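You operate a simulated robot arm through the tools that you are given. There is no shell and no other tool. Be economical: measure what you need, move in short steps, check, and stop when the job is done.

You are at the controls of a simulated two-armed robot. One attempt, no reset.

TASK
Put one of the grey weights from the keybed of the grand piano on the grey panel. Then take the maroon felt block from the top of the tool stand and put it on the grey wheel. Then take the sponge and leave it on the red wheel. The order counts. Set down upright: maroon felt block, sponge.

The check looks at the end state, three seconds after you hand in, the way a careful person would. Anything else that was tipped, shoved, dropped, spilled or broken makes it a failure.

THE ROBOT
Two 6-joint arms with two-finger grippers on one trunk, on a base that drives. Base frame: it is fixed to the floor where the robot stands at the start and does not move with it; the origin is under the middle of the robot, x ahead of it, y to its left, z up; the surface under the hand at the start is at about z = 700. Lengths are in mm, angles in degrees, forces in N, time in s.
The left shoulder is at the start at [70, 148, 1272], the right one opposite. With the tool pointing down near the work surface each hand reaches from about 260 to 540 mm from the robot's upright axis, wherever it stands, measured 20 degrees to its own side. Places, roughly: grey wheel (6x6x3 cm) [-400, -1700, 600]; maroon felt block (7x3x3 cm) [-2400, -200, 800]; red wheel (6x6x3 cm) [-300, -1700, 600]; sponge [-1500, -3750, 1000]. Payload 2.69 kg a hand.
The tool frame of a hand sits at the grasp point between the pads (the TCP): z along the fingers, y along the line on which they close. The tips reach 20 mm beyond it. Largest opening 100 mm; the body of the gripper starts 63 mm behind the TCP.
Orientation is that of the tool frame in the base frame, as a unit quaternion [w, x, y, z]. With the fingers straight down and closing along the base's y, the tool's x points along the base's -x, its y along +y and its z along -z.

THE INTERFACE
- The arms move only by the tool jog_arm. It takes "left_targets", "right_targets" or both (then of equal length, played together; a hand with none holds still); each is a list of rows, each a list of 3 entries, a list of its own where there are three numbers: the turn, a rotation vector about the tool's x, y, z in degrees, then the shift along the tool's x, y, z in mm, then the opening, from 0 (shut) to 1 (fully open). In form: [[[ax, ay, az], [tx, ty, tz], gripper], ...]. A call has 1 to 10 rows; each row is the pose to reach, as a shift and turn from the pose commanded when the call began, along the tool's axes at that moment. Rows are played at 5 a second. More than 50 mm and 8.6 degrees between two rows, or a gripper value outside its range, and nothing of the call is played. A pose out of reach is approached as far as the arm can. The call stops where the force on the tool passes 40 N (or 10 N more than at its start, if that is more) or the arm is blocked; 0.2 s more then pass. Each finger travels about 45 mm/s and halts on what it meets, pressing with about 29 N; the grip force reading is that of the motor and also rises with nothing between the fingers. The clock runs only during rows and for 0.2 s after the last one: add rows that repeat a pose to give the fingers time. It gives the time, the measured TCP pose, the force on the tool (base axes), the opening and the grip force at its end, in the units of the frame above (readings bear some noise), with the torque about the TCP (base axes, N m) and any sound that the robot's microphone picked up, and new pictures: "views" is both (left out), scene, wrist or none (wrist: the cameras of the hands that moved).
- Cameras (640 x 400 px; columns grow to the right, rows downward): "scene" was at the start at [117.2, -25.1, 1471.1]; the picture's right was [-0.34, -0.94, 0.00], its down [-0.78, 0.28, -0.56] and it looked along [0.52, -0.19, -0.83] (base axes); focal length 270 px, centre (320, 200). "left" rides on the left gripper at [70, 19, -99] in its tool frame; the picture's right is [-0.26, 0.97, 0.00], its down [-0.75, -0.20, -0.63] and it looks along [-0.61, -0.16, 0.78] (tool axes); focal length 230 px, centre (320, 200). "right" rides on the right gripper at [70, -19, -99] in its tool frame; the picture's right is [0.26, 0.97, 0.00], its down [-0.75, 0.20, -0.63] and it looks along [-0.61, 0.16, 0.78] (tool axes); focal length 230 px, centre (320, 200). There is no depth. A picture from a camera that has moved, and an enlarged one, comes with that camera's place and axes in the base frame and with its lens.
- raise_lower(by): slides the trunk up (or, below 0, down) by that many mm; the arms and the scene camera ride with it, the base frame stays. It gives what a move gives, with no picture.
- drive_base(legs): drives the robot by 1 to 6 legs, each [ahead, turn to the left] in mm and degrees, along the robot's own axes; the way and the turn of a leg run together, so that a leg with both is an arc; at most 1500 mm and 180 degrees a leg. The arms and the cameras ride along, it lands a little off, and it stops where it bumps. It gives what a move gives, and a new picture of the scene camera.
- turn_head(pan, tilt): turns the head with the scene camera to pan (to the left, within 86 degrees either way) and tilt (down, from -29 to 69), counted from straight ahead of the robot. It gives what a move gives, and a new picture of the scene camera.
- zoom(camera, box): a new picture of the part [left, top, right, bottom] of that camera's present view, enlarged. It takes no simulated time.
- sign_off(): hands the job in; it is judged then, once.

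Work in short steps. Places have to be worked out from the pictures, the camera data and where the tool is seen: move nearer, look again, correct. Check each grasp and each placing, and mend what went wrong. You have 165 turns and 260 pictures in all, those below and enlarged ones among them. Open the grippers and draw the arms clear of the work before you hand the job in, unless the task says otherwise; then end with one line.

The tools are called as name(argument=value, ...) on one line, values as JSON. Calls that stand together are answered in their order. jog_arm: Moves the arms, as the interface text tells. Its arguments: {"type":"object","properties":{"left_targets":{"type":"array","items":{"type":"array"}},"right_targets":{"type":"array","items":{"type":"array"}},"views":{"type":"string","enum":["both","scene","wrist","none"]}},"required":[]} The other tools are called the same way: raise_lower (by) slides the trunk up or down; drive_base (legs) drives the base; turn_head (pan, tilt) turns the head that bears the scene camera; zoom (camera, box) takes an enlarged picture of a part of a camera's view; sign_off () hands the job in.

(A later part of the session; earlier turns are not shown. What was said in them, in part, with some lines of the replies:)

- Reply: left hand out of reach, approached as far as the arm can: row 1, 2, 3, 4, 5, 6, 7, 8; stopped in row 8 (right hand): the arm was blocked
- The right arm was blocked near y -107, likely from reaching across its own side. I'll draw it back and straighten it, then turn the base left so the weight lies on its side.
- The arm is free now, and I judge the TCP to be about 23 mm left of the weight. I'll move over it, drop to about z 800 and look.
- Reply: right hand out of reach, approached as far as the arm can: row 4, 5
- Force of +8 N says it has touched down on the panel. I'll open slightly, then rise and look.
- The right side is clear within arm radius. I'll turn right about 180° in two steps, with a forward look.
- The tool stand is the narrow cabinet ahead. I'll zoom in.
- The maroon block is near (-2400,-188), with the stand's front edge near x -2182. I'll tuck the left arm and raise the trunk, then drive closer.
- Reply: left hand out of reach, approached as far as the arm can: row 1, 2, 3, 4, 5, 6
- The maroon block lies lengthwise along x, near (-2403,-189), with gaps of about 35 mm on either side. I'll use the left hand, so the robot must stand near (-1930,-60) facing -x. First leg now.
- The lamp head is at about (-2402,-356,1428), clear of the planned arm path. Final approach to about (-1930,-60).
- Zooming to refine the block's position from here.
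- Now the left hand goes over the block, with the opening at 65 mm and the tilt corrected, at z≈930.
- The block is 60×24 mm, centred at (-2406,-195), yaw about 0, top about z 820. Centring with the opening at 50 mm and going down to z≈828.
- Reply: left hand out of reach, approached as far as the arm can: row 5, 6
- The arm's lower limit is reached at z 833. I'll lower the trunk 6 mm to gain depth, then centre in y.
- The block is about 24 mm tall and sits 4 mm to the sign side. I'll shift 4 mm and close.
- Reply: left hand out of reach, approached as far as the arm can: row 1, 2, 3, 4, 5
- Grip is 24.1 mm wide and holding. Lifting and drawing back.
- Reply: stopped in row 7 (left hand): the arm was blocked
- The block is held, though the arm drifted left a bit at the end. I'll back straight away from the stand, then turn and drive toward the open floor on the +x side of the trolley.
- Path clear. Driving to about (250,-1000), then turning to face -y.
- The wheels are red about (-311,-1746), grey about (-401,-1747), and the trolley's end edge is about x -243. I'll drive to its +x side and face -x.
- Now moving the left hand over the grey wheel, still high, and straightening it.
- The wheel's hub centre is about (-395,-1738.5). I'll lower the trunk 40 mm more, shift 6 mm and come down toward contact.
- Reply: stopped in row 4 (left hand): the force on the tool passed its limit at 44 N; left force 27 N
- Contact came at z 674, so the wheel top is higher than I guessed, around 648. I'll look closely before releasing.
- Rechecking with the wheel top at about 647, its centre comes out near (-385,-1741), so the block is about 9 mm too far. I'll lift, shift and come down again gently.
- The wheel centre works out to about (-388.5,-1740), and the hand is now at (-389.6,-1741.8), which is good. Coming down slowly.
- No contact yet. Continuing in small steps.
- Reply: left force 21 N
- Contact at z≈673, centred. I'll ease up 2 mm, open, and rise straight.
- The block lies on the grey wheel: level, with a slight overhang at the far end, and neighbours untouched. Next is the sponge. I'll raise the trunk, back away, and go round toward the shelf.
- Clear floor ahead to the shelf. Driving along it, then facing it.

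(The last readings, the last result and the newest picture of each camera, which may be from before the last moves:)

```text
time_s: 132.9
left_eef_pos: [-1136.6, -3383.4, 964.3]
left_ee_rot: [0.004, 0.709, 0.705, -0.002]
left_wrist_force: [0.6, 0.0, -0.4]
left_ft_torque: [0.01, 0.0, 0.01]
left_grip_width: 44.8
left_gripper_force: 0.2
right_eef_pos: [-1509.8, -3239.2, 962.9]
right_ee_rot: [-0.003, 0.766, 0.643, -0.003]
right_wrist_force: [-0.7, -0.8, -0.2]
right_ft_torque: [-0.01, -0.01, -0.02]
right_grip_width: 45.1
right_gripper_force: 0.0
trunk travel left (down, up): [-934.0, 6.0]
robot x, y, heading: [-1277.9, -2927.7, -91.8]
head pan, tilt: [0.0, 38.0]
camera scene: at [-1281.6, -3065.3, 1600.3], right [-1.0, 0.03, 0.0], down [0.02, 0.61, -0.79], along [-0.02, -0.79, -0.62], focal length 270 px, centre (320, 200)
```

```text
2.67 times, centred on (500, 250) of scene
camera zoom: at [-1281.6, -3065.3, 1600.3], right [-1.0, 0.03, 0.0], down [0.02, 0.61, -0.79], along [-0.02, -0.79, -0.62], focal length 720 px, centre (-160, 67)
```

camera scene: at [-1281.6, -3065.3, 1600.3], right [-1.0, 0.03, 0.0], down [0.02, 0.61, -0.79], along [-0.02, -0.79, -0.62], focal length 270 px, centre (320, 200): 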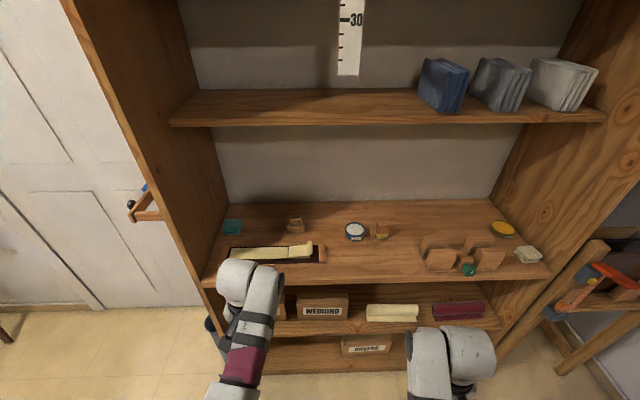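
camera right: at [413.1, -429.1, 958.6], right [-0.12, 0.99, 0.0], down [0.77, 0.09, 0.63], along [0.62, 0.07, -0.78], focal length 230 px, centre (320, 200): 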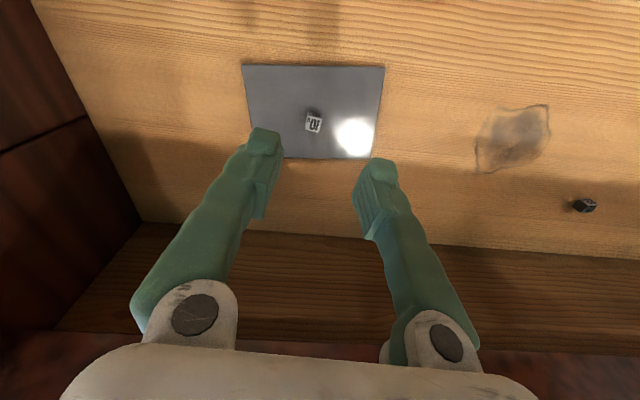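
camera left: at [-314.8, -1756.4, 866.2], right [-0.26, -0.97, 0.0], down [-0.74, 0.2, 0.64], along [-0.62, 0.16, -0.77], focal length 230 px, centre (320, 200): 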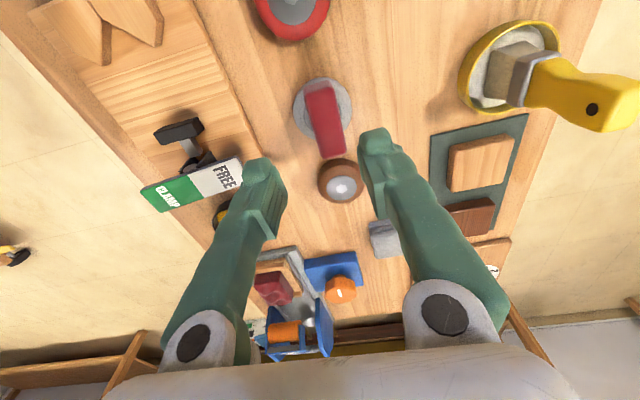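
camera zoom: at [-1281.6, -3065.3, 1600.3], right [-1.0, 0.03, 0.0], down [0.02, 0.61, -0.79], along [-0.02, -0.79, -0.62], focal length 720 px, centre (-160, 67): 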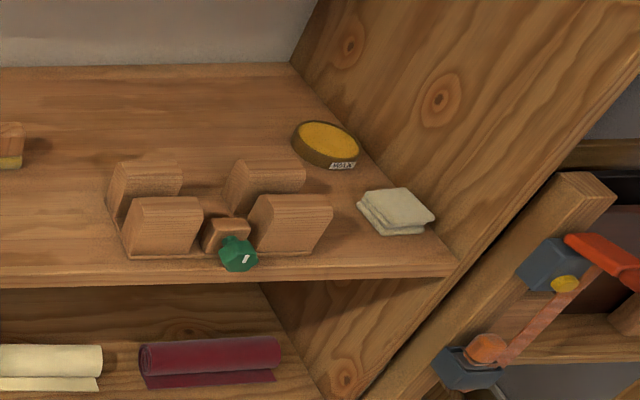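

The sponge is most likely the small brown block with a yellow layer near (-1505,-3705,~930), right of the glue jar. I'll tuck the left arm, sidestep, and approach at heading -75.

jog_arm(left_targets=[[[0, 0, 0], [35, 15, -8], 0.45], [[0, 0, 0], [70, 40, -10], 0.3], [[0, 0, 0], [105, 65, -10], 0.1], [[0, 0, 0], [140, 90, -10], 0], [[0, 0, 0], [140, 90, -10], 0]], views="none")

drive_base(legs=[[0, -88], [200, 0], [0, 105]])

```text
time_s: 134.1
left_eef_pos: [-1045.9, -3245.2, 964.3]
left_ee_rot: [0.006, 0.709, 0.705, -0.004]
left_wrist_force: [0.4, -0.6, 0.5]
left_ft_torque: [-0.01, -0.02, 0.0]
left_grip_width: 0.1
left_gripper_force: 29.4
left hand out of reach, approached as far as the arm can: row 4, 5
right_eef_pos: [-1511.5, -3238.7, 961.9]
right_ee_rot: [-0.003, 0.765, 0.644, -0.003]
right_wrist_force: [0.2, -0.5, -0.1]
right_ft_torque: [-0.02, 0.03, 0.03]
right_grip_width: 45.0
right_gripper_force: 0.1
trunk travel left (down, up): [-934.0, 6.0]
robot x, y, heading: [-1276.0, -2926.7, -92.0]
head pan, tilt: [0.0, 38.0]
```

```text
time_s: 143.9
left_eef_pos: [-1153.3, -3154.7, 964.4]
left_ee_rot: [0.006, 0.59, 0.808, -0.002]
left_wrist_force: [-0.4, -0.5, -1.1]
left_ft_torque: [0.03, -0.01, 0.02]
left_grip_width: 0.0
left_gripper_force: 28.9
right_eef_pos: [-1598.0, -3292.1, 962.1]
right_ee_rot: [-0.004, 0.656, 0.755, -0.004]
right_wrist_force: [0.2, -0.6, 0.3]
right_ft_torque: [-0.01, -0.02, -0.02]
right_grip_width: 44.8
right_gripper_force: 0.1
trunk travel left (down, up): [-934.0, 6.0]
robot x, y, heading: [-1472.1, -2923.3, -73.8]
head pan, tilt: [0.0, 38.0]
camera scene: at [-1433.6, -3056.4, 1600.2], right [-0.96, -0.28, 0.0], down [-0.17, 0.59, -0.79], along [0.22, -0.76, -0.62], focal length 270 px, centre (320, 200)
```

scene: 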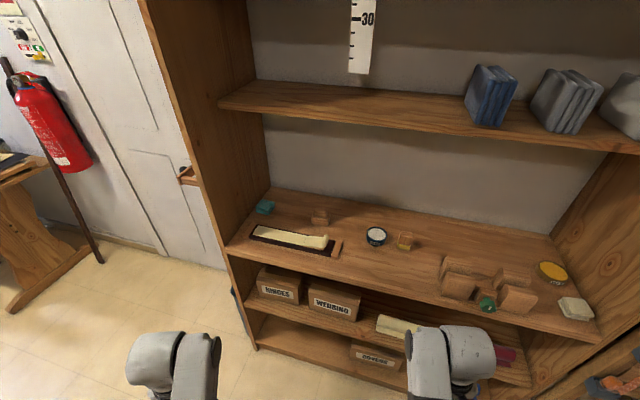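

I'll drive only part of the way and raise the right hand, then measure the shelf height from the new viewpoint.

jog_arm(right_targets=[[[0, 0, 0], [0, 0, -25], 0.6], [[0, 0, 0], [0, 0, -50], 0.7], [[0, 0, 0], [0, 0, -70], 0.7], [[0, 0, 0], [0, 0, -70], 0.7]], views="none")

drive_base(legs=[[160, 0]])

zoom(camera="scene", box=[330, 200, 490, 320])

zoom(camera="right", box=[0, 0, 640, 400])

```text
time_s: 145.1
left_eef_pos: [-1154.3, -3156.0, 964.2]
left_ee_rot: [0.006, 0.59, 0.808, -0.002]
left_wrist_force: [0.4, 1.0, 0.3]
left_ft_torque: [-0.01, 0.03, -0.01]
left_grip_width: 0.0
left_gripper_force: 28.7
right_eef_pos: [-1626.8, -3294.9, 983.0]
right_ee_rot: [-0.039, 0.653, 0.754, -0.062]
right_wrist_force: [0.3, -0.3, 0.0]
right_ft_torque: [0.02, -0.03, -0.02]
right_grip_width: 70.2
right_gripper_force: 0.1
right hand out of reach, approached as far as the arm can: row 1, 2, 3, 4
trunk travel left (down, up): [-934.0, 6.0]
robot x, y, heading: [-1468.1, -2921.0, -73.8]
head pan, tilt: [0.0, 38.0]
stopped in row 4 (right hand): the arm was blocked; the commanded pose is now the measured one
```

```text
time_s: 146.6
left_eef_pos: [-1112.7, -3308.3, 964.3]
left_ee_rot: [0.008, 0.593, 0.805, -0.004]
left_wrist_force: [-0.3, 0.1, -1.1]
left_ft_torque: [-0.05, 0.01, 0.0]
left_grip_width: 0.1
left_gripper_force: 28.9
right_eef_pos: [-1586.7, -3443.1, 983.6]
right_ee_rot: [-0.036, 0.656, 0.751, -0.063]
right_wrist_force: [-0.8, 0.7, -0.1]
right_ft_torque: [0.0, 0.0, 0.01]
right_grip_width: 70.1
right_gripper_force: 0.0
trunk travel left (down, up): [-934.0, 6.0]
robot x, y, heading: [-1426.9, -3079.0, -74.3]
head pan, tilt: [0.0, 38.0]
camera scene: at [-1392.0, -3204.2, 1600.7], right [-0.96, -0.27, 0.0], down [-0.17, 0.59, -0.79], along [0.21, -0.76, -0.61], focal length 270 px, centre (320, 200)
```

scene: 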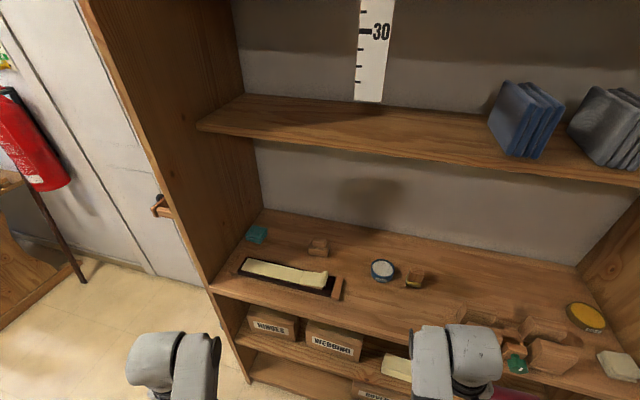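

```text
3.33 times, centred on (410, 260) of scene
camera zoom: at [-1392.0, -3204.2, 1600.7], right [-0.96, -0.27, 0.0], down [-0.17, 0.59, -0.79], along [0.21, -0.76, -0.61], focal length 900 px, centre (20, 0)
```

zoom: 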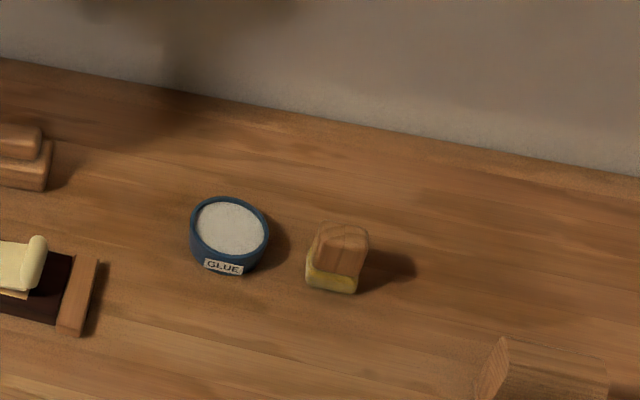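

```text
1.00 times, centred on (320, 200) of right (not enlarged: the box is as wide or as high as the picture)
camera zoom: at [-1598.8, -3371.2, 1081.5], right [0.91, 0.38, -0.15], down [0.39, -0.69, 0.62], along [0.14, -0.62, -0.77], focal length 230 px, centre (320, 200)
```

zoom: 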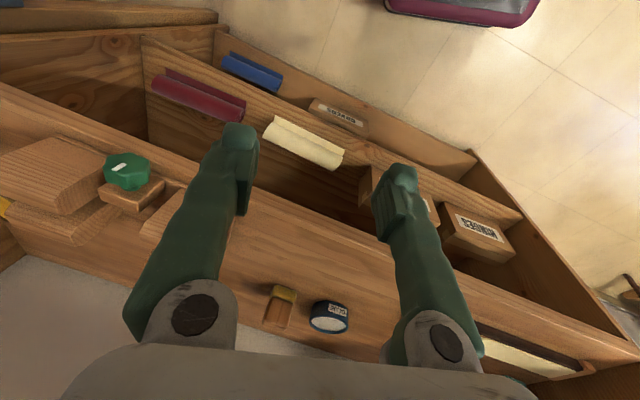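

Triangulating from both cameras puts the sponge's front base near (-1539,-3776) and the shelf surface at about z 859. I'll drive to about (-1469,-3298), keeping heading -74.

drive_base(legs=[[0, -26.6], [223, 0], [0, 26.6]])

jog_arm(right_targets=[[[-3, 0.5, 0], [-30, 0, 0], 0.7], [[-6, 1, 0], [-60, 0, 0], 0.7], [[-8.1, 1.65, 0], [-90, 0, 0], 0.7], [[-8.1, 1.65, 0], [-90, 0, 0], 0.7]], views="wrist")

```text
time_s: 150.9
left_eef_pos: [-1156.9, -3533.4, 964.3]
left_ee_rot: [0.006, 0.596, 0.803, -0.002]
left_wrist_force: [-0.7, 0.1, 0.8]
left_ft_torque: [-0.02, 0.01, -0.02]
left_grip_width: 0.1
left_gripper_force: 29.0
right_eef_pos: [-1632.8, -3663.9, 983.2]
right_ee_rot: [-0.039, 0.659, 0.748, -0.062]
right_wrist_force: [0.1, 0.9, 0.2]
right_ft_torque: [0.0, 0.01, 0.0]
right_grip_width: 70.0
right_gripper_force: 0.1
trunk travel left (down, up): [-934.0, 6.0]
robot x, y, heading: [-1468.0, -3295.4, -74.7]
head pan, tilt: [0.0, 38.0]
camera scene: at [-1436.3, -3429.7, 1600.3], right [-0.96, -0.26, 0.0], down [-0.16, 0.59, -0.79], along [0.21, -0.76, -0.62], focal length 270 px, centre (320, 200)
```

scene: 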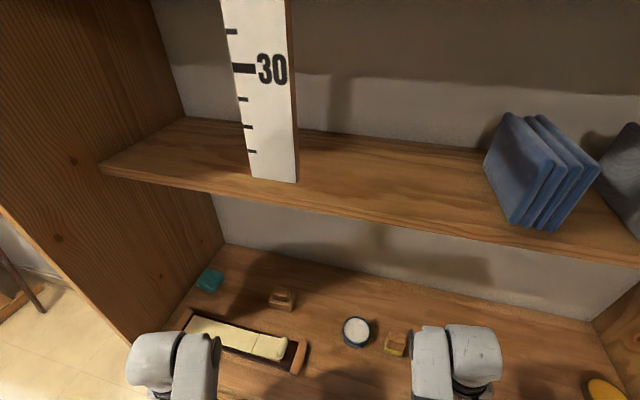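

```text
time_s: 151.9
left_eef_pos: [-1156.5, -3532.4, 964.8]
left_ee_rot: [0.006, 0.596, 0.803, -0.003]
left_wrist_force: [-0.5, -0.2, -0.5]
left_ft_torque: [0.0, 0.0, 0.02]
left_grip_width: 0.0
left_gripper_force: 29.6
right_eef_pos: [-1621.5, -3754.4, 975.1]
right_ee_rot: [-0.002, 0.661, 0.751, -0.001]
right_wrist_force: [-0.2, -0.2, -0.7]
right_ft_torque: [-0.01, -0.02, 0.01]
right_grip_width: 70.4
right_gripper_force: 0.1
right hand out of reach, approached as far as the arm can: row 1, 2, 3, 4
trunk travel left (down, up): [-934.0, 6.0]
robot x, y, heading: [-1472.5, -3296.6, -74.7]
head pan, tilt: [0.0, 38.0]
camera right: at [-1647.9, -3688.4, 1073.5], right [0.93, 0.38, 0.0], down [0.3, -0.72, 0.63], along [0.23, -0.58, -0.78], focal length 230 px, centre (320, 200)
```

right: 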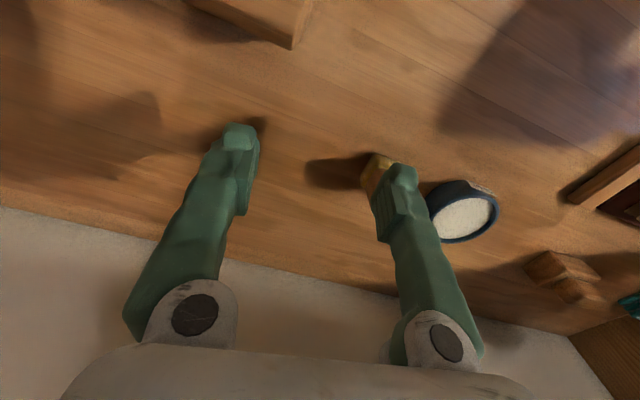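

The sponge is near (-1545,-3785), right of the hand. Moving the hand over it at z≈955.

jog_arm(right_targets=[[[0, 0, 0], [-10, 25, 5], 0.8], [[0, 0, 0], [-25, 50, 10], 0.9], [[0, 0, 0], [-40, 71, 15], 0.9], [[0, 0, 0], [-40, 71, 15], 0.9]], views="wrist")

zoom(camera="right", box=[220, 80, 420, 220])

```text
time_s: 152.9
left_eef_pos: [-1157.4, -3533.6, 965.2]
left_ee_rot: [0.005, 0.596, 0.803, -0.003]
left_wrist_force: [-0.2, -0.8, 0.1]
left_ft_torque: [0.0, -0.02, 0.0]
left_grip_width: 0.0
left_gripper_force: 28.4
right_eef_pos: [-1548.7, -3783.9, 960.5]
right_ee_rot: [-0.002, 0.662, 0.75, 0.001]
right_wrist_force: [0.4, -0.4, 0.4]
right_ft_torque: [-0.01, -0.01, 0.0]
right_grip_width: 89.9
right_gripper_force: 0.0
trunk travel left (down, up): [-934.0, 6.0]
robot x, y, heading: [-1469.0, -3294.3, -74.6]
head pan, tilt: [0.0, 38.0]
camera right: at [-1574.3, -3718.8, 1059.2], right [0.93, 0.38, 0.0], down [0.3, -0.72, 0.62], along [0.23, -0.58, -0.78], focal length 230 px, centre (320, 200)
```

right: 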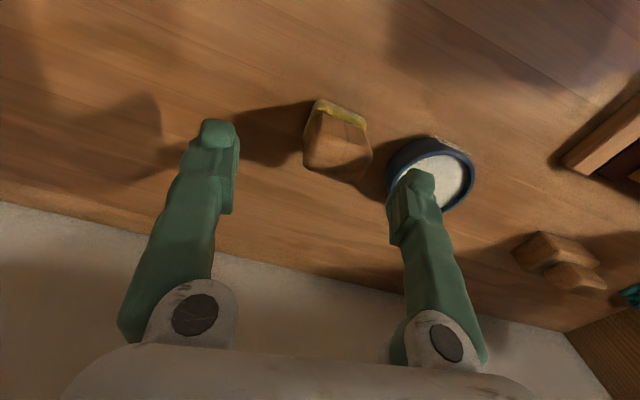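

```text
2.86 times, centred on (320, 150) of right
camera zoom: at [-1574.3, -3718.8, 1059.2], right [0.93, 0.38, 0.0], down [0.3, -0.72, 0.62], along [0.23, -0.58, -0.78], focal length 657 px, centre (320, 343)
```

zoom: 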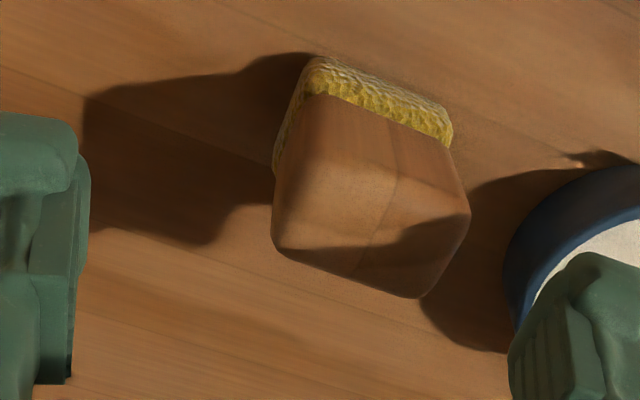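

The sponge (wood-topped, about 46×36 mm) is centred near (-1532,-3790), aligned with the shelf, with the jar about 28 mm to its right. I'll turn the tool 8°, centre it, set the opening to 64 mm, and look.

jog_arm(right_targets=[[[0, 0, 4], [-4, 8, 0], 0.7], [[0, 0, 8], [-8, 15, 5], 0.64], [[0, 0, 8], [-8, 15, 15], 0.64], [[0, 0, 8], [-8, 15, 15], 0.64]], views="wrist")

zoom(camera="right", box=[220, 80, 420, 220])

```text
time_s: 153.9
left_eef_pos: [-1157.8, -3533.4, 965.1]
left_ee_rot: [0.006, 0.596, 0.803, -0.002]
left_wrist_force: [-0.6, 0.4, -0.5]
left_ft_torque: [0.01, 0.01, 0.02]
left_grip_width: 0.1
left_gripper_force: 28.9
right_eef_pos: [-1532.7, -3791.4, 944.0]
right_ee_rot: [-0.004, 0.712, 0.702, 0.0]
right_wrist_force: [0.1, 0.8, 1.0]
right_ft_torque: [-0.01, 0.02, -0.03]
right_grip_width: 64.1
right_gripper_force: 0.1
trunk travel left (down, up): [-934.0, 6.0]
robot x, y, heading: [-1471.8, -3300.5, -74.6]
head pan, tilt: [0.0, 38.0]
camera right: at [-1548.6, -3722.4, 1042.9], right [0.97, 0.24, 0.0], down [0.19, -0.76, 0.63], along [0.15, -0.61, -0.78], focal length 230 px, centre (320, 200)
```

right: 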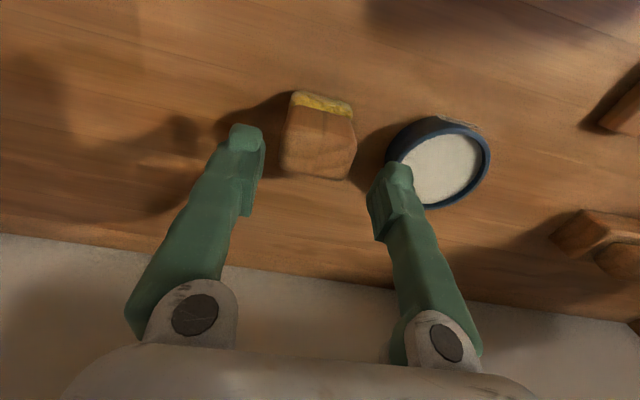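

```text
2.86 times, centred on (320, 150) of right
camera zoom: at [-1548.6, -3722.4, 1042.9], right [0.97, 0.24, 0.0], down [0.19, -0.76, 0.63], along [0.15, -0.61, -0.78], focal length 657 px, centre (320, 343)
```

zoom: 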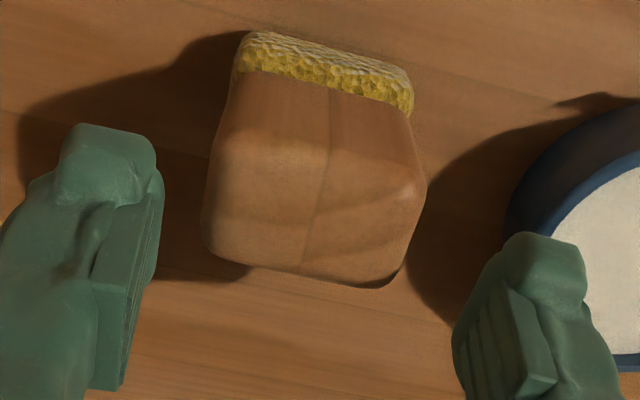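

It's well centred, the jar has about 8 mm clearance, and 4° of yaw remains. Going down to z≈886.

jog_arm(right_targets=[[[0, 0, 4], [0, -0.5, 15], 0.64], [[0, 0, 4], [0, -0.5, 35], 0.64], [[0, 0, 4], [0, -0.5, 50], 0.64], [[0, 0, 4], [0, -0.5, 58], 0.64], [[0, 0, 4], [0, -0.5, 58], 0.64]], views="wrist")

```text
time_s: 155.2
left_eef_pos: [-1157.3, -3533.8, 964.6]
left_ee_rot: [0.005, 0.596, 0.803, -0.002]
left_wrist_force: [0.1, -0.4, 0.1]
left_ft_torque: [-0.01, -0.02, -0.01]
left_grip_width: 0.1
left_gripper_force: 28.5
right_eef_pos: [-1531.7, -3791.5, 885.6]
right_ee_rot: [-0.004, 0.736, 0.677, 0.001]
right_wrist_force: [-0.8, 1.1, -0.5]
right_ft_torque: [0.03, -0.02, -0.02]
right_grip_width: 63.8
right_gripper_force: 0.0
trunk travel left (down, up): [-934.0, 6.0]
robot x, y, heading: [-1475.1, -3296.5, -74.7]
head pan, tilt: [0.0, 38.0]
camera right: at [-1542.7, -3721.3, 984.8], right [0.98, 0.18, 0.0], down [0.14, -0.77, 0.63], along [0.11, -0.62, -0.78], focal length 230 px, centre (320, 200)
```

right: 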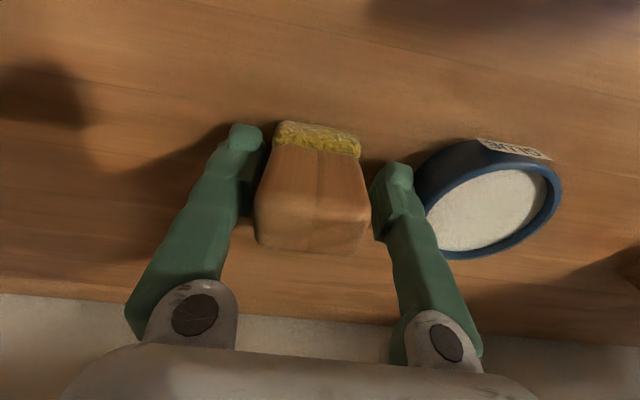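

The fingers straddle it cleanly. Closing.

jog_arm(right_targets=[[[0, 0, 0], [0, 0, 0], 0.5], [[0, 0, 0], [0, 0, 0], 0.4], [[0, 0, 0], [0, 0, 0], 0.35], [[0, 0, 0], [0, 0, 0], 0.35], [[0, 0, 0], [0, 0, 0], 0.35]], views="wrist")

```text
time_s: 156.3
left_eef_pos: [-1156.7, -3533.1, 964.1]
left_ee_rot: [0.006, 0.596, 0.803, -0.002]
left_wrist_force: [0.9, 0.2, 0.4]
left_ft_torque: [-0.01, 0.0, 0.0]
left_grip_width: 0.1
left_gripper_force: 28.8
right_eef_pos: [-1532.0, -3791.7, 887.1]
right_ee_rot: [-0.004, 0.736, 0.676, 0.0]
right_wrist_force: [-0.7, -0.3, -0.1]
right_ft_torque: [-0.01, 0.0, -0.02]
right_grip_width: 45.4
right_gripper_force: 28.9
trunk travel left (down, up): [-934.0, 6.0]
robot x, y, heading: [-1469.1, -3293.3, -74.6]
head pan, tilt: [0.0, 38.0]
camera right: at [-1542.7, -3721.3, 984.9], right [0.98, 0.18, 0.0], down [0.14, -0.77, 0.63], along [0.11, -0.62, -0.78], focal length 230 px, centre (320, 200)
```

right: 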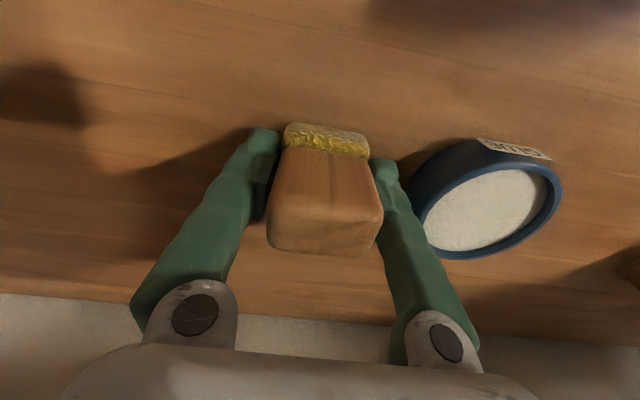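

Held at 45.4 mm. Lifting 55 mm and checking that both layers come along.

jog_arm(right_targets=[[[0, 0, 0], [0, 0, -15], 0.35], [[0, 0, 0], [0, 0, -40], 0.35], [[0, 0, 0], [0, 0, -60], 0.35], [[0, 0, 0], [20, -10, -70], 0.35], [[0, 0, 0], [20, -10, -70], 0.35]], views="both")

```text
time_s: 157.6
left_eef_pos: [-1156.7, -3532.9, 963.5]
left_ee_rot: [0.006, 0.596, 0.803, -0.001]
left_wrist_force: [-0.8, -0.1, 0.0]
left_ft_torque: [0.03, 0.02, -0.02]
left_grip_width: 0.0
left_gripper_force: 29.2
right_eef_pos: [-1539.6, -3771.3, 955.8]
right_ee_rot: [-0.004, 0.736, 0.677, 0.001]
right_wrist_force: [0.7, 0.2, -0.2]
right_ft_torque: [0.03, -0.01, 0.01]
right_grip_width: 45.2
right_gripper_force: 29.1
trunk travel left (down, up): [-934.0, 6.0]
robot x, y, heading: [-1471.0, -3292.7, -74.7]
head pan, tilt: [0.0, 38.0]
camera scene: at [-1435.4, -3429.8, 1600.2], right [-0.96, -0.26, 0.0], down [-0.16, 0.59, -0.79], along [0.21, -0.76, -0.62], focal length 270 px, centre (320, 200)
camera right: at [-1549.6, -3700.7, 1055.7], right [0.98, 0.18, 0.0], down [0.14, -0.77, 0.63], along [0.11, -0.62, -0.78], focal length 230 px, centre (320, 200)
```

scene: 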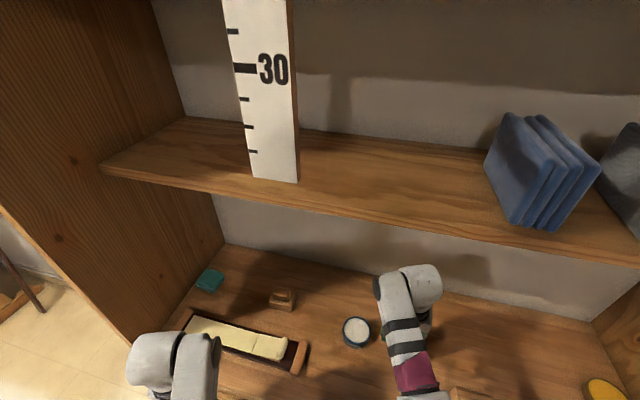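
right: 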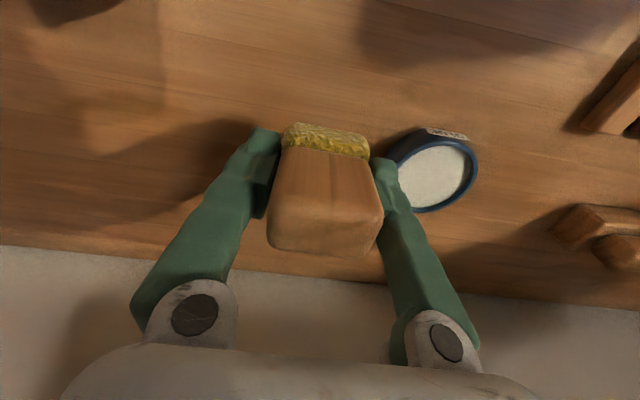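

The sponge is held and intact. I'll pull the hand back 80 mm first, to stay clear of the wooden holders, and then reverse.

jog_arm(right_targets=[[[0, 0, 0], [20, 0, 0], 0.35], [[0, 0, 0], [40, 0, 0], 0.35], [[0, 0, 0], [60, 0, 0], 0.35], [[0, 0, 0], [80, 0, 0], 0.35], [[0, 0, 0], [80, 0, 0], 0.35]], views="wrist")

```text
time_s: 158.7
left_eef_pos: [-1157.1, -3534.3, 965.2]
left_ee_rot: [0.006, 0.597, 0.802, -0.002]
left_wrist_force: [0.7, 1.0, -0.3]
left_ft_torque: [0.03, 0.02, -0.01]
left_grip_width: 0.2
left_gripper_force: 28.9
right_eef_pos: [-1593.8, -3715.3, 961.6]
right_ee_rot: [-0.03, 0.74, 0.668, -0.067]
right_wrist_force: [-0.9, 0.6, 0.4]
right_ft_torque: [-0.02, -0.01, 0.01]
right_grip_width: 45.2
right_gripper_force: 29.5
trunk travel left (down, up): [-934.0, 6.0]
robot x, y, heading: [-1470.4, -3298.8, -74.8]
head pan, tilt: [0.0, 38.0]
stopped in row 5 (right hand): the arm was blocked; the commanded pose is now the measured one
camera right: at [-1589.7, -3639.8, 1056.9], right [0.98, 0.15, -0.14], down [0.21, -0.74, 0.64], along [-0.01, -0.66, -0.75], focal length 230 px, centre (320, 200)
```

right: 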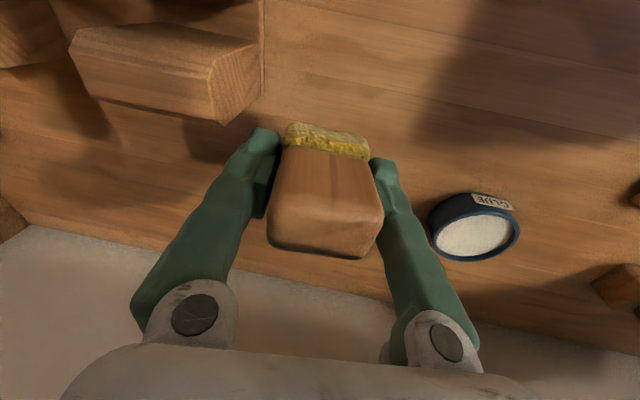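

The arm drifted toward the holders near its inner limit, so I'll undo that move. Then I'll turn the base left, which swings the sponge over the low jar and away from the blocks, and back out.

jog_arm(right_targets=[[[-2, 1, 0], [-15, 18, -4], 0.35], [[-4, 2, 0], [-30, 35, -8], 0.35], [[-7.7, 3.4, 0], [-50, 58, -10], 0.35], [[-7.7, 3.4, 0], [-50, 58, -10], 0.35]], views="wrist")

```text
time_s: 159.7
left_eef_pos: [-1157.8, -3532.9, 965.2]
left_ee_rot: [0.005, 0.597, 0.802, -0.002]
left_wrist_force: [-0.2, -0.7, -0.3]
left_ft_torque: [0.04, 0.01, 0.02]
left_grip_width: 0.0
left_gripper_force: 28.9
right_eef_pos: [-1536.4, -3768.8, 964.5]
right_ee_rot: [0.002, 0.742, 0.67, 0.002]
right_wrist_force: [1.4, 0.4, -0.7]
right_ft_torque: [0.0, -0.02, -0.03]
right_grip_width: 45.1
right_gripper_force: 29.2
trunk travel left (down, up): [-934.0, 6.0]
robot x, y, heading: [-1470.5, -3297.0, -74.7]
head pan, tilt: [0.0, 38.0]
camera right: at [-1547.2, -3698.4, 1063.7], right [0.99, 0.16, 0.01], down [0.12, -0.77, 0.63], along [0.1, -0.62, -0.78], focal length 230 px, centre (320, 200)
```

right: 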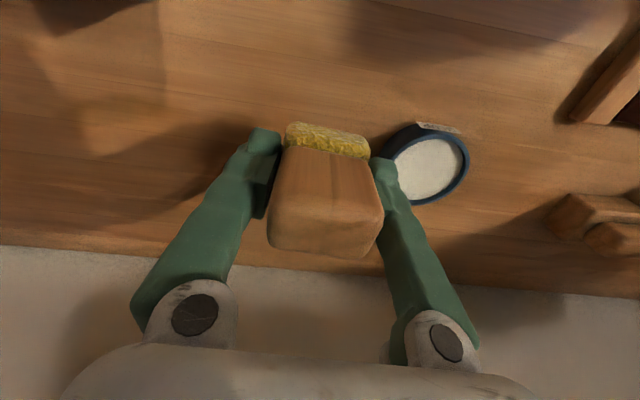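

Back in place at z 964, with the sponge bottom about 40 mm above the jar top. Turning left 11° and reversing.

drive_base(legs=[[0, 11], [-500, 0]])

```text
time_s: 163.4
left_eef_pos: [-1337.6, -3027.1, 964.0]
left_ee_rot: [0.005, 0.523, 0.852, 0.0]
left_wrist_force: [0.5, -1.6, 0.2]
left_ft_torque: [-0.01, -0.03, 0.0]
left_grip_width: 0.0
left_gripper_force: 29.0
right_eef_pos: [-1669.2, -3325.9, 965.1]
right_ee_rot: [0.001, 0.68, 0.733, 0.003]
right_wrist_force: [0.0, -0.2, -0.6]
right_ft_torque: [0.01, 0.0, 0.02]
right_grip_width: 44.8
right_gripper_force: 29.1
trunk travel left (down, up): [-934.0, 6.0]
robot x, y, heading: [-1691.5, -2848.9, -64.5]
head pan, tilt: [0.0, 38.0]
camera scene: at [-1629.1, -2974.8, 1600.0], right [-0.9, -0.43, 0.0], down [-0.27, 0.56, -0.79], along [0.34, -0.71, -0.62], focal length 270 px, centre (320, 200)
```

scene: 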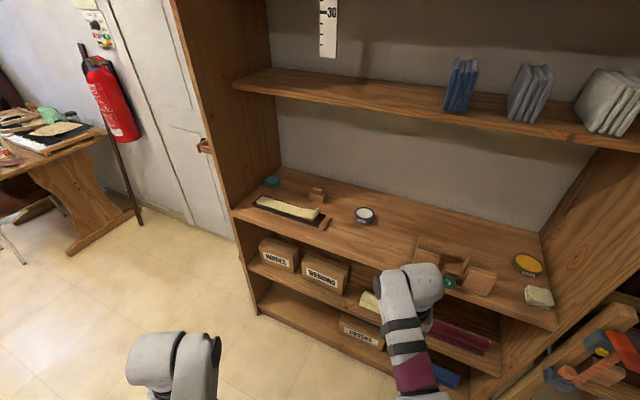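

Everything on the shelf is undisturbed. Driving round to the trolley's +x end, to approach with the right hand.

drive_base(legs=[[0, 74], [1100, 0], [1020, 0]])

```text
time_s: 176.9
left_eef_pos: [673.9, -2332.4, 964.4]
left_ee_rot: [0.006, -0.065, 0.998, 0.002]
left_wrist_force: [0.1, 0.1, -0.5]
left_ft_torque: [-0.01, -0.01, -0.01]
left_grip_width: 0.2
left_gripper_force: 28.4
right_eef_pos: [844.8, -2745.3, 964.6]
right_ee_rot: [0.0, 0.132, 0.991, 0.002]
right_wrist_force: [0.1, 0.4, -1.5]
right_ft_torque: [-0.05, -0.04, -0.03]
right_grip_width: 44.4
right_gripper_force: 28.9
trunk travel left (down, up): [-934.0, 6.0]
robot x, y, heading: [391.4, -2604.0, 6.0]
head pan, tilt: [0.0, 38.0]
camera scene: at [524.9, -2591.9, 1600.3], right [0.1, -0.99, 0.0], down [-0.61, -0.06, -0.79], along [0.78, 0.08, -0.62], focal length 270 px, centre (320, 200)
```

scene: 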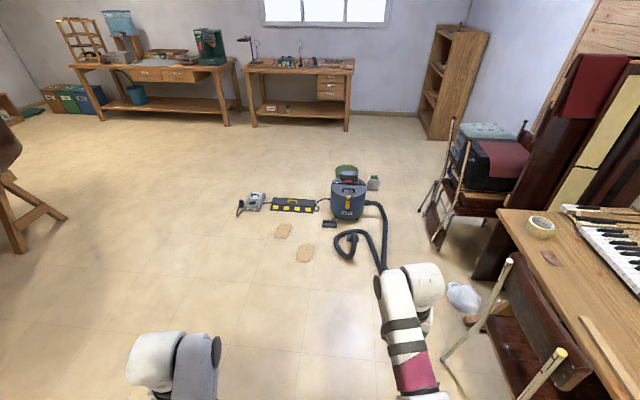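

Right side is clear enough, and I turn away from it. Continuing around.

drive_base(legs=[[0, 84], [684, 0], [0, 90]])

turn_head(pan=-5, tilt=50)

```text
time_s: 188.2
left_eef_pos: [84.2, -2186.4, 964.1]
left_ee_rot: [0.002, 0.999, 0.052, -0.007]
left_wrist_force: [0.4, -0.6, 0.9]
left_ft_torque: [0.01, 0.03, 0.01]
left_grip_width: 0.1
left_gripper_force: 28.7
right_eef_pos: [-75.8, -1768.5, 964.8]
right_ee_rot: [0.002, 0.989, -0.146, -0.001]
right_wrist_force: [0.3, -0.6, 0.1]
right_ft_torque: [-0.02, 0.0, -0.02]
right_grip_width: 44.6
right_gripper_force: 28.8
trunk travel left (down, up): [-934.0, 6.0]
robot x, y, heading: [376.1, -1922.4, -175.5]
head pan, tilt: [0.0, 38.0]
camera scene: at [239.7, -1933.7, 1600.2], right [-0.08, 1.0, 0.0], down [0.61, 0.05, -0.79], along [-0.79, -0.06, -0.62], focal length 270 px, centre (320, 200)
```

scene: 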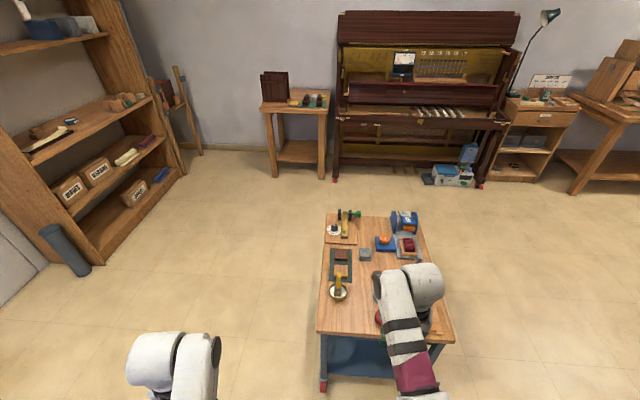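

```text
time_s: 188.9
left_eef_pos: [83.3, -2187.0, 964.0]
left_ee_rot: [0.002, 0.999, 0.052, -0.007]
left_wrist_force: [0.2, 0.1, 0.2]
left_ft_torque: [0.02, 0.01, -0.05]
left_grip_width: 0.0
left_gripper_force: 28.6
right_eef_pos: [-76.4, -1769.6, 964.4]
right_ee_rot: [0.002, 0.989, -0.146, -0.001]
right_wrist_force: [-0.1, 0.4, -0.5]
right_ft_torque: [-0.02, -0.03, -0.01]
right_grip_width: 44.8
right_gripper_force: 28.9
trunk travel left (down, up): [-934.0, 6.0]
robot x, y, heading: [375.7, -1922.6, -175.7]
head pan, tilt: [-5.0, 50.0]
camera scene: at [248.8, -1926.8, 1583.1], right [0.01, 1.0, 0.0], down [0.77, -0.01, -0.64], along [-0.64, 0.01, -0.77], focal length 270 px, centre (320, 200)
```

scene: 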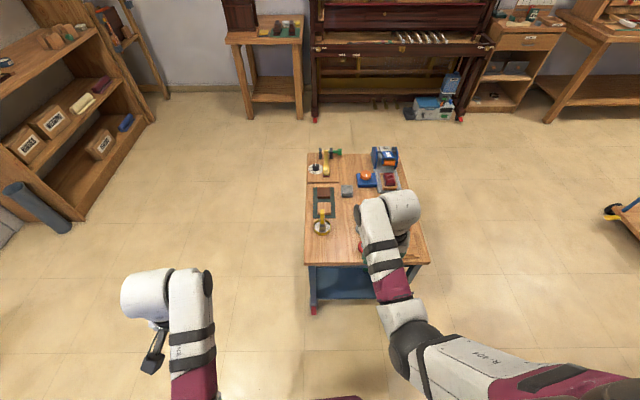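

Driving ahead 223 mm to bring the sponge close to the red wheel (about (-300,-1741)), still high.

drive_base(legs=[[223, 0]])

raise_lower(by=-170)

zoom(camera="right", box=[0, 0, 640, 400])

```text
time_s: 190.7
left_eef_pos: [-135.7, -2204.5, 965.0]
left_ee_rot: [0.001, 0.999, 0.053, -0.006]
left_wrist_force: [0.3, 0.2, -0.1]
left_ft_torque: [-0.02, 0.02, -0.01]
left_grip_width: 0.0
left_gripper_force: 29.2
right_eef_pos: [-296.0, -1786.4, 967.1]
right_ee_rot: [0.003, 0.989, -0.146, -0.002]
right_wrist_force: [0.6, 0.9, 0.3]
right_ft_torque: [0.01, 0.04, 0.03]
right_grip_width: 44.3
right_gripper_force: 29.2
trunk travel left (down, up): [-934.0, 6.0]
robot x, y, heading: [153.4, -1943.1, -175.4]
head pan, tilt: [-5.0, 50.0]
camera scene: at [30.5, -1943.8, 1583.5], right [0.01, 1.0, 0.0], down [0.76, -0.01, -0.64], along [-0.64, 0.01, -0.76], focal length 270 px, centre (320, 200)
```

scene: 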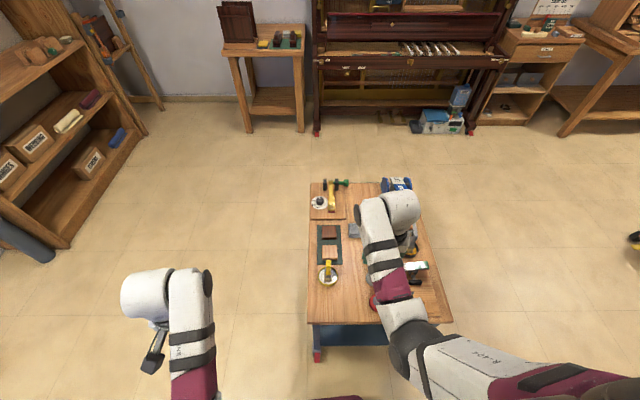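

```text
time_s: 192.6
left_eef_pos: [-137.7, -2205.0, 795.1]
left_ee_rot: [0.002, 0.999, 0.052, -0.006]
left_wrist_force: [0.0, 0.2, 0.4]
left_ft_torque: [0.0, 0.02, 0.0]
left_grip_width: 0.0
left_gripper_force: 29.0
right_eef_pos: [-298.6, -1786.5, 794.6]
right_ee_rot: [0.003, 0.989, -0.146, -0.001]
right_wrist_force: [-0.1, -0.1, -1.0]
right_ft_torque: [0.0, -0.01, -0.01]
right_grip_width: 44.6
right_gripper_force: 29.5
trunk travel left (down, up): [-764.0, 176.0]
robot x, y, heading: [156.6, -1941.7, -175.3]
head pan, tilt: [-5.0, 50.0]
```

```text
1.00 times, centred on (320, 200) of right (not enlarged: the box is as wide or as high as the picture)
camera zoom: at [-224.7, -1789.0, 893.5], right [-0.03, -1.0, 0.0], down [-0.78, 0.03, 0.63], along [-0.63, 0.02, -0.78], focal length 230 px, centre (320, 200)
```

zoom: 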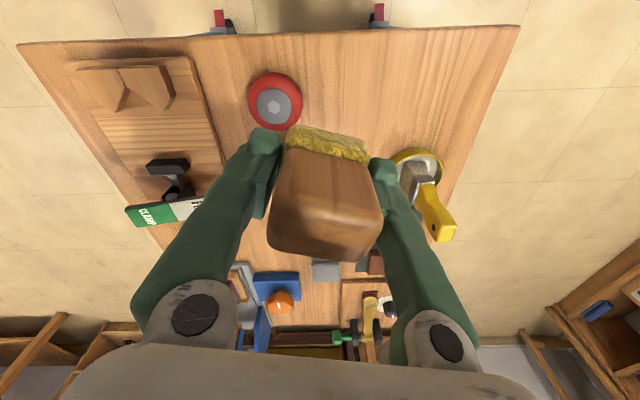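

The red wheel is centred at (-296.5,-1740). Shifting the sponge over it.

jog_arm(right_targets=[[[0, 0, 0], [-6, -22, 0], 0.35], [[0, 0, 0], [-12, -45, 10], 0.35], [[0, 0, 0], [-12, -45, 30], 0.35], [[0, 0, 0], [-12, -45, 45], 0.35], [[0, 0, 0], [-12, -45, 45], 0.35]], views="wrist")

```text
time_s: 193.8
left_eef_pos: [-138.4, -2203.4, 793.8]
left_ee_rot: [0.002, 0.999, 0.053, -0.006]
left_wrist_force: [-0.5, -0.9, 0.5]
left_ft_torque: [0.02, 0.0, -0.02]
left_grip_width: 0.0
left_gripper_force: 29.0
right_eef_pos: [-296.2, -1741.9, 750.3]
right_ee_rot: [0.003, 0.989, -0.145, 0.0]
right_wrist_force: [-0.2, 0.1, -1.5]
right_ft_torque: [0.01, 0.0, 0.01]
right_grip_width: 44.8
right_gripper_force: 29.1
trunk travel left (down, up): [-764.0, 176.0]
robot x, y, heading: [151.1, -1938.7, -175.4]
head pan, tilt: [-5.0, 50.0]
camera right: at [-222.4, -1744.0, 848.5], right [-0.03, -1.0, 0.0], down [-0.78, 0.03, 0.63], along [-0.63, 0.02, -0.78], focal length 230 px, centre (320, 200)
```

right: 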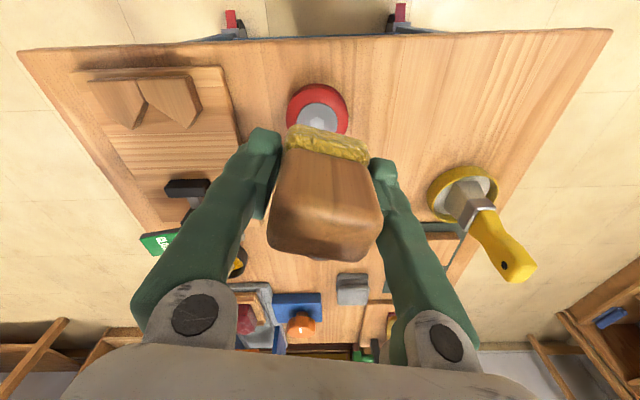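

Centred within 2 mm. Coming down to about z 684.

jog_arm(right_targets=[[[0, 0, 0], [1, -1, 25], 0.35], [[0, 0, 0], [1, -1, 50], 0.35], [[0, 0, 0], [1, -1, 62], 0.35], [[0, 0, 0], [1, -1, 68], 0.35], [[0, 0, 0], [1, -1, 68], 0.35]], views="wrist")

zoom(camera="right", box=[240, 80, 440, 280])

```text
time_s: 195.0
left_eef_pos: [-137.9, -2203.8, 793.8]
left_ee_rot: [0.001, 0.999, 0.053, -0.006]
left_wrist_force: [0.3, 0.0, -0.1]
left_ft_torque: [0.01, 0.04, -0.01]
left_grip_width: 0.0
left_gripper_force: 29.5
right_eef_pos: [-297.6, -1740.2, 681.3]
right_ee_rot: [0.003, 0.989, -0.146, -0.001]
right_wrist_force: [-0.7, -0.1, -0.7]
right_ft_torque: [0.03, 0.0, 0.0]
right_grip_width: 44.7
right_gripper_force: 29.1
trunk travel left (down, up): [-764.0, 176.0]
robot x, y, heading: [151.2, -1941.8, -175.6]
head pan, tilt: [-5.0, 50.0]
camera right: at [-222.8, -1742.8, 780.2], right [-0.03, -1.0, 0.0], down [-0.78, 0.03, 0.63], along [-0.63, 0.02, -0.78], focal length 230 px, centre (320, 200)
```

right: 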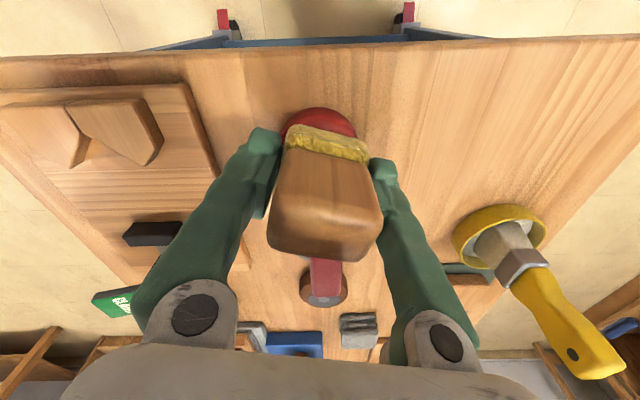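

```text
2.00 times, centred on (340, 180) of right
camera zoom: at [-222.8, -1742.8, 780.2], right [-0.03, -1.0, 0.0], down [-0.78, 0.03, 0.63], along [-0.63, 0.02, -0.78], focal length 460 px, centre (280, 240)
```

zoom: 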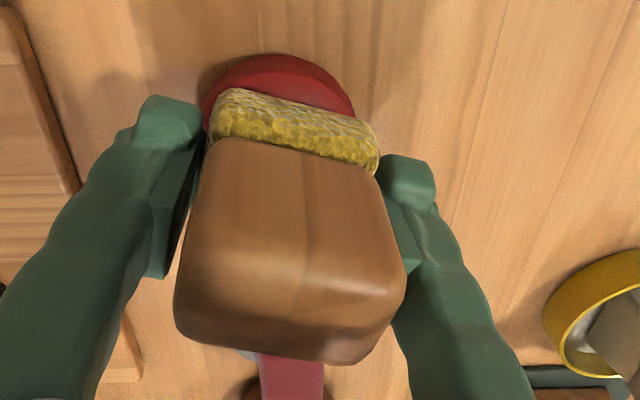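

The sponge is centred over the wheel. Lowering in small steps to contact.

jog_arm(right_targets=[[[0, 0, 0], [1, 0, 2], 0.35], [[0, 0, 0], [1, 0, 4], 0.35], [[0, 0, 0], [1, 0, 6], 0.35], [[0, 0, 0], [1, 0, 6], 0.35]], views="none")

```text
time_s: 196.0
left_eef_pos: [-137.8, -2203.7, 794.9]
left_ee_rot: [0.002, 0.999, 0.052, -0.006]
left_wrist_force: [0.1, -0.2, 0.7]
left_ft_torque: [-0.01, 0.0, 0.02]
left_grip_width: 0.0
left_gripper_force: 29.0
right_eef_pos: [-294.6, -1740.8, 673.9]
right_ee_rot: [0.002, 0.989, -0.145, 0.0]
right_wrist_force: [0.5, 0.3, -1.3]
right_ft_torque: [0.01, -0.02, -0.04]
right_grip_width: 45.0
right_gripper_force: 28.8
trunk travel left (down, up): [-764.0, 176.0]
robot x, y, heading: [152.4, -1941.7, -175.7]
head pan, tilt: [-5.0, 50.0]
```

jog_arm(right_targets=[[[0, 0, 0], [0, 0, 1], 0.35], [[0, 0, 0], [0, 0, 2], 0.35], [[0, 0, 0], [0, 0, 3], 0.35], [[0, 0, 0], [0, 0, 3], 0.35]], views="none")

```text
time_s: 197.0
left_eef_pos: [-137.6, -2203.4, 794.5]
left_ee_rot: [0.002, 0.999, 0.052, -0.006]
left_wrist_force: [1.2, -0.3, -0.6]
left_ft_torque: [-0.01, 0.0, -0.01]
left_grip_width: 0.1
left_gripper_force: 28.7
right_eef_pos: [-296.0, -1740.6, 673.3]
right_ee_rot: [0.002, 0.989, -0.145, -0.001]
right_wrist_force: [-2.4, 0.8, 4.7]
right_ft_torque: [0.0, 0.09, -0.01]
right_grip_width: 44.5
right_gripper_force: 29.6
trunk travel left (down, up): [-764.0, 176.0]
robot x, y, heading: [154.3, -1938.9, -175.5]
head pan, tilt: [-5.0, 50.0]
```

Light contact (4.7 N) at z≈673. Releasing and rising straight up.

jog_arm(right_targets=[[[0, 0, 0], [0, 0, 0.5], 0.45], [[0, 0, 0], [0, 0, 0.5], 0.55], [[0, 0, 0], [0, 0, 0.5], 0.65], [[0, 0, 0], [0, 0, 0.5], 0.65], [[0, 0, 0], [0, 0, -25], 0.65], [[0, 0, 0], [0, 0, -60], 0.65], [[0, 0, 0], [0, 0, -95], 0.65], [[0, 0, 0], [0, 0, -95], 0.65]], views="wrist")

zoom(camera="right", box=[220, 60, 420, 220])

```text
time_s: 198.8
left_eef_pos: [-137.7, -2204.8, 794.1]
left_ee_rot: [0.002, 0.999, 0.052, -0.006]
left_wrist_force: [-0.2, 0.1, 0.6]
left_ft_torque: [0.0, 0.02, 0.02]
left_grip_width: 0.0
left_gripper_force: 29.3
right_eef_pos: [-296.0, -1738.0, 767.2]
right_ee_rot: [0.003, 0.989, -0.145, 0.0]
right_wrist_force: [-0.3, -0.1, -0.8]
right_ft_torque: [-0.03, -0.01, -0.01]
right_grip_width: 64.7
right_gripper_force: 0.0
trunk travel left (down, up): [-764.0, 176.0]
robot x, y, heading: [150.4, -1943.1, -175.6]
head pan, tilt: [-5.0, 50.0]
camera right: at [-221.7, -1741.0, 865.8], right [-0.03, -1.0, 0.0], down [-0.78, 0.03, 0.63], along [-0.63, 0.02, -0.78], focal length 230 px, centre (320, 200)
```

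right: 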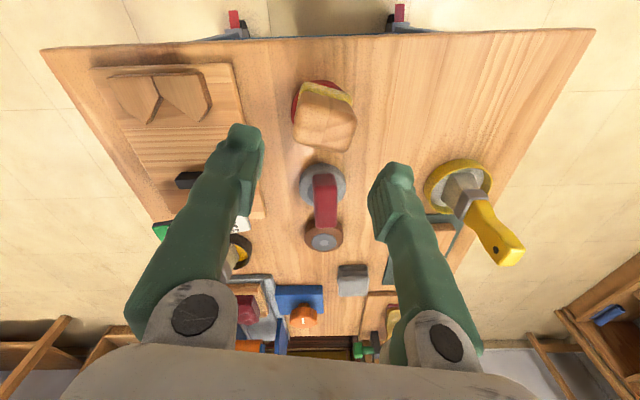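

```text
2.50 times, centred on (320, 140) of right
camera zoom: at [-221.7, -1741.0, 865.8], right [-0.03, -1.0, 0.0], down [-0.78, 0.03, 0.63], along [-0.63, 0.02, -0.78], focal length 575 px, centre (320, 350)
```

zoom: 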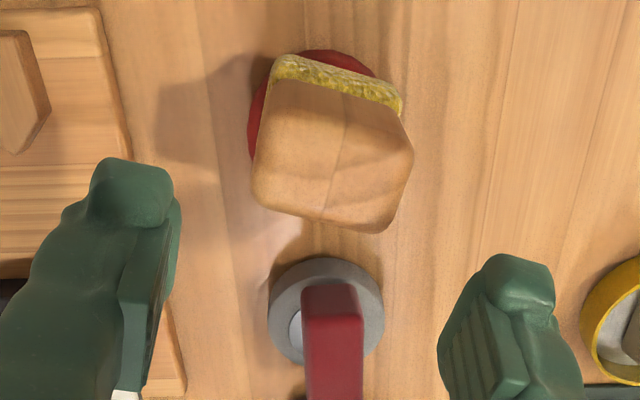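

The sponge stands upright on the red wheel and the maroon block is still on the grey. I'll raise, back away, and take a final look.

raise_lower(by=120)

drive_base(legs=[[-350, 0]])

zoom(camera="scene", box=[270, 150, 470, 290])

```text
time_s: 200.3
left_eef_pos: [-138.5, -2204.5, 915.1]
left_ee_rot: [0.002, 0.999, 0.052, -0.006]
left_wrist_force: [0.3, 0.6, 0.0]
left_ft_torque: [0.04, 0.0, 0.0]
left_grip_width: 0.0
left_gripper_force: 28.7
right_eef_pos: [-296.2, -1739.2, 888.2]
right_ee_rot: [0.002, 0.989, -0.145, 0.0]
right_wrist_force: [1.2, -0.7, 0.1]
right_ft_torque: [0.03, 0.04, 0.02]
right_grip_width: 64.8
right_gripper_force: 0.1
trunk travel left (down, up): [-884.0, 56.0]
robot x, y, heading: [157.2, -1942.7, -175.7]
head pan, tilt: [-5.0, 50.0]
```

```text
time_s: 202.6
left_eef_pos: [212.6, -2177.3, 914.6]
left_ee_rot: [0.002, 0.998, 0.056, -0.005]
left_wrist_force: [-0.2, 0.2, -0.2]
left_ft_torque: [-0.01, 0.0, 0.03]
left_grip_width: 0.1
left_gripper_force: 28.9
right_eef_pos: [51.7, -1714.6, 885.8]
right_ee_rot: [0.002, 0.99, -0.142, 0.001]
right_wrist_force: [-0.2, -0.1, -0.2]
right_ft_torque: [0.0, 0.01, 0.0]
right_grip_width: 65.2
right_gripper_force: 0.0
trunk travel left (down, up): [-884.0, 56.0]
robot x, y, heading: [502.8, -1912.2, -175.0]
head pan, tilt: [-5.0, 50.0]
camera scene: at [374.2, -1916.5, 1532.9], right [0.0, 1.0, 0.0], down [0.77, 0.0, -0.64], along [-0.64, 0.0, -0.77], focal length 270 px, centre (320, 200)
```

scene: 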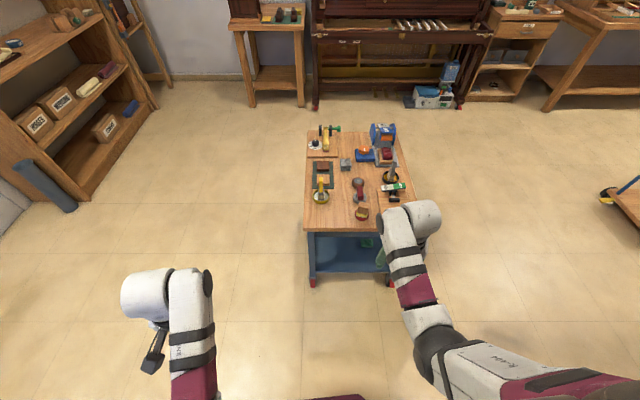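

```text
2.86 times, centred on (370, 220) of scene
camera zoom: at [374.2, -1916.5, 1532.9], right [0.0, 1.0, 0.0], down [0.77, 0.0, -0.64], along [-0.64, 0.0, -0.77], focal length 772 px, centre (177, 143)
```

zoom: 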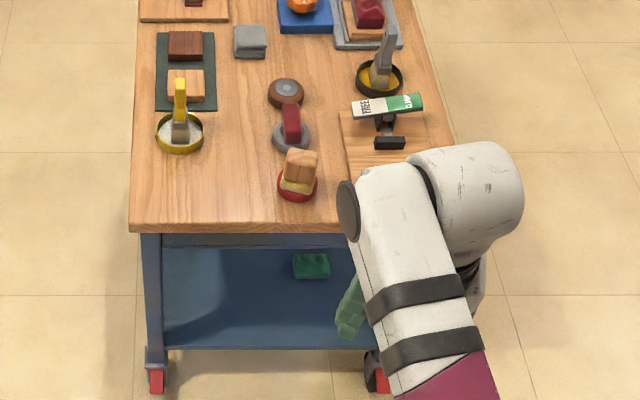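

Both items rest upright on their wheels. I'll open the left gripper too and then hand in.

jog_arm(left_targets=[[[0, 0, 0], [0, 0, 0], 0.3], [[0, 0, 0], [0, 0, 0], 0.6], [[0, 0, 0], [0, 0, 0], 0.9], [[0, 0, 0], [0, 0, 0], 0.9], [[0, 0, 0], [0, 0, 0], 0.9]], right_targets=[[[0, 0, 0], [0, 0, 0], 0.7], [[0, 0, 0], [0, 0, 0], 0.8], [[0, 0, 0], [0, 0, 0], 0.9], [[0, 0, 0], [0, 0, 0], 0.9], [[0, 0, 0], [0, 0, 0], 0.9]], views="none")

sign_off()

```text
time_s: 203.8
left_eef_pos: [214.3, -2177.7, 913.7]
left_ee_rot: [0.003, 0.998, 0.055, -0.005]
left_wrist_force: [-0.4, -0.6, 0.4]
left_ft_torque: [0.01, 0.07, -0.01]
left_grip_width: 90.0
left_gripper_force: 0.1
right_eef_pos: [53.2, -1713.6, 886.7]
right_ee_rot: [0.003, 0.99, -0.142, 0.0]
right_wrist_force: [-0.5, -0.5, 0.2]
right_ft_torque: [-0.02, 0.04, -0.02]
right_grip_width: 89.7
right_gripper_force: 0.0
trunk travel left (down, up): [-884.0, 56.0]
robot x, y, heading: [502.7, -1912.3, -174.8]
head pan, tilt: [-5.0, 50.0]
```

```text
The job is handed in.
```

I put the 10 g weight on the grey panel, the maroon felt block upright on the grey wheel (overhanging its far edge by about 8 mm) and the sponge upright on the red wheel, in that order, and the pictures show nothing else disturbed.
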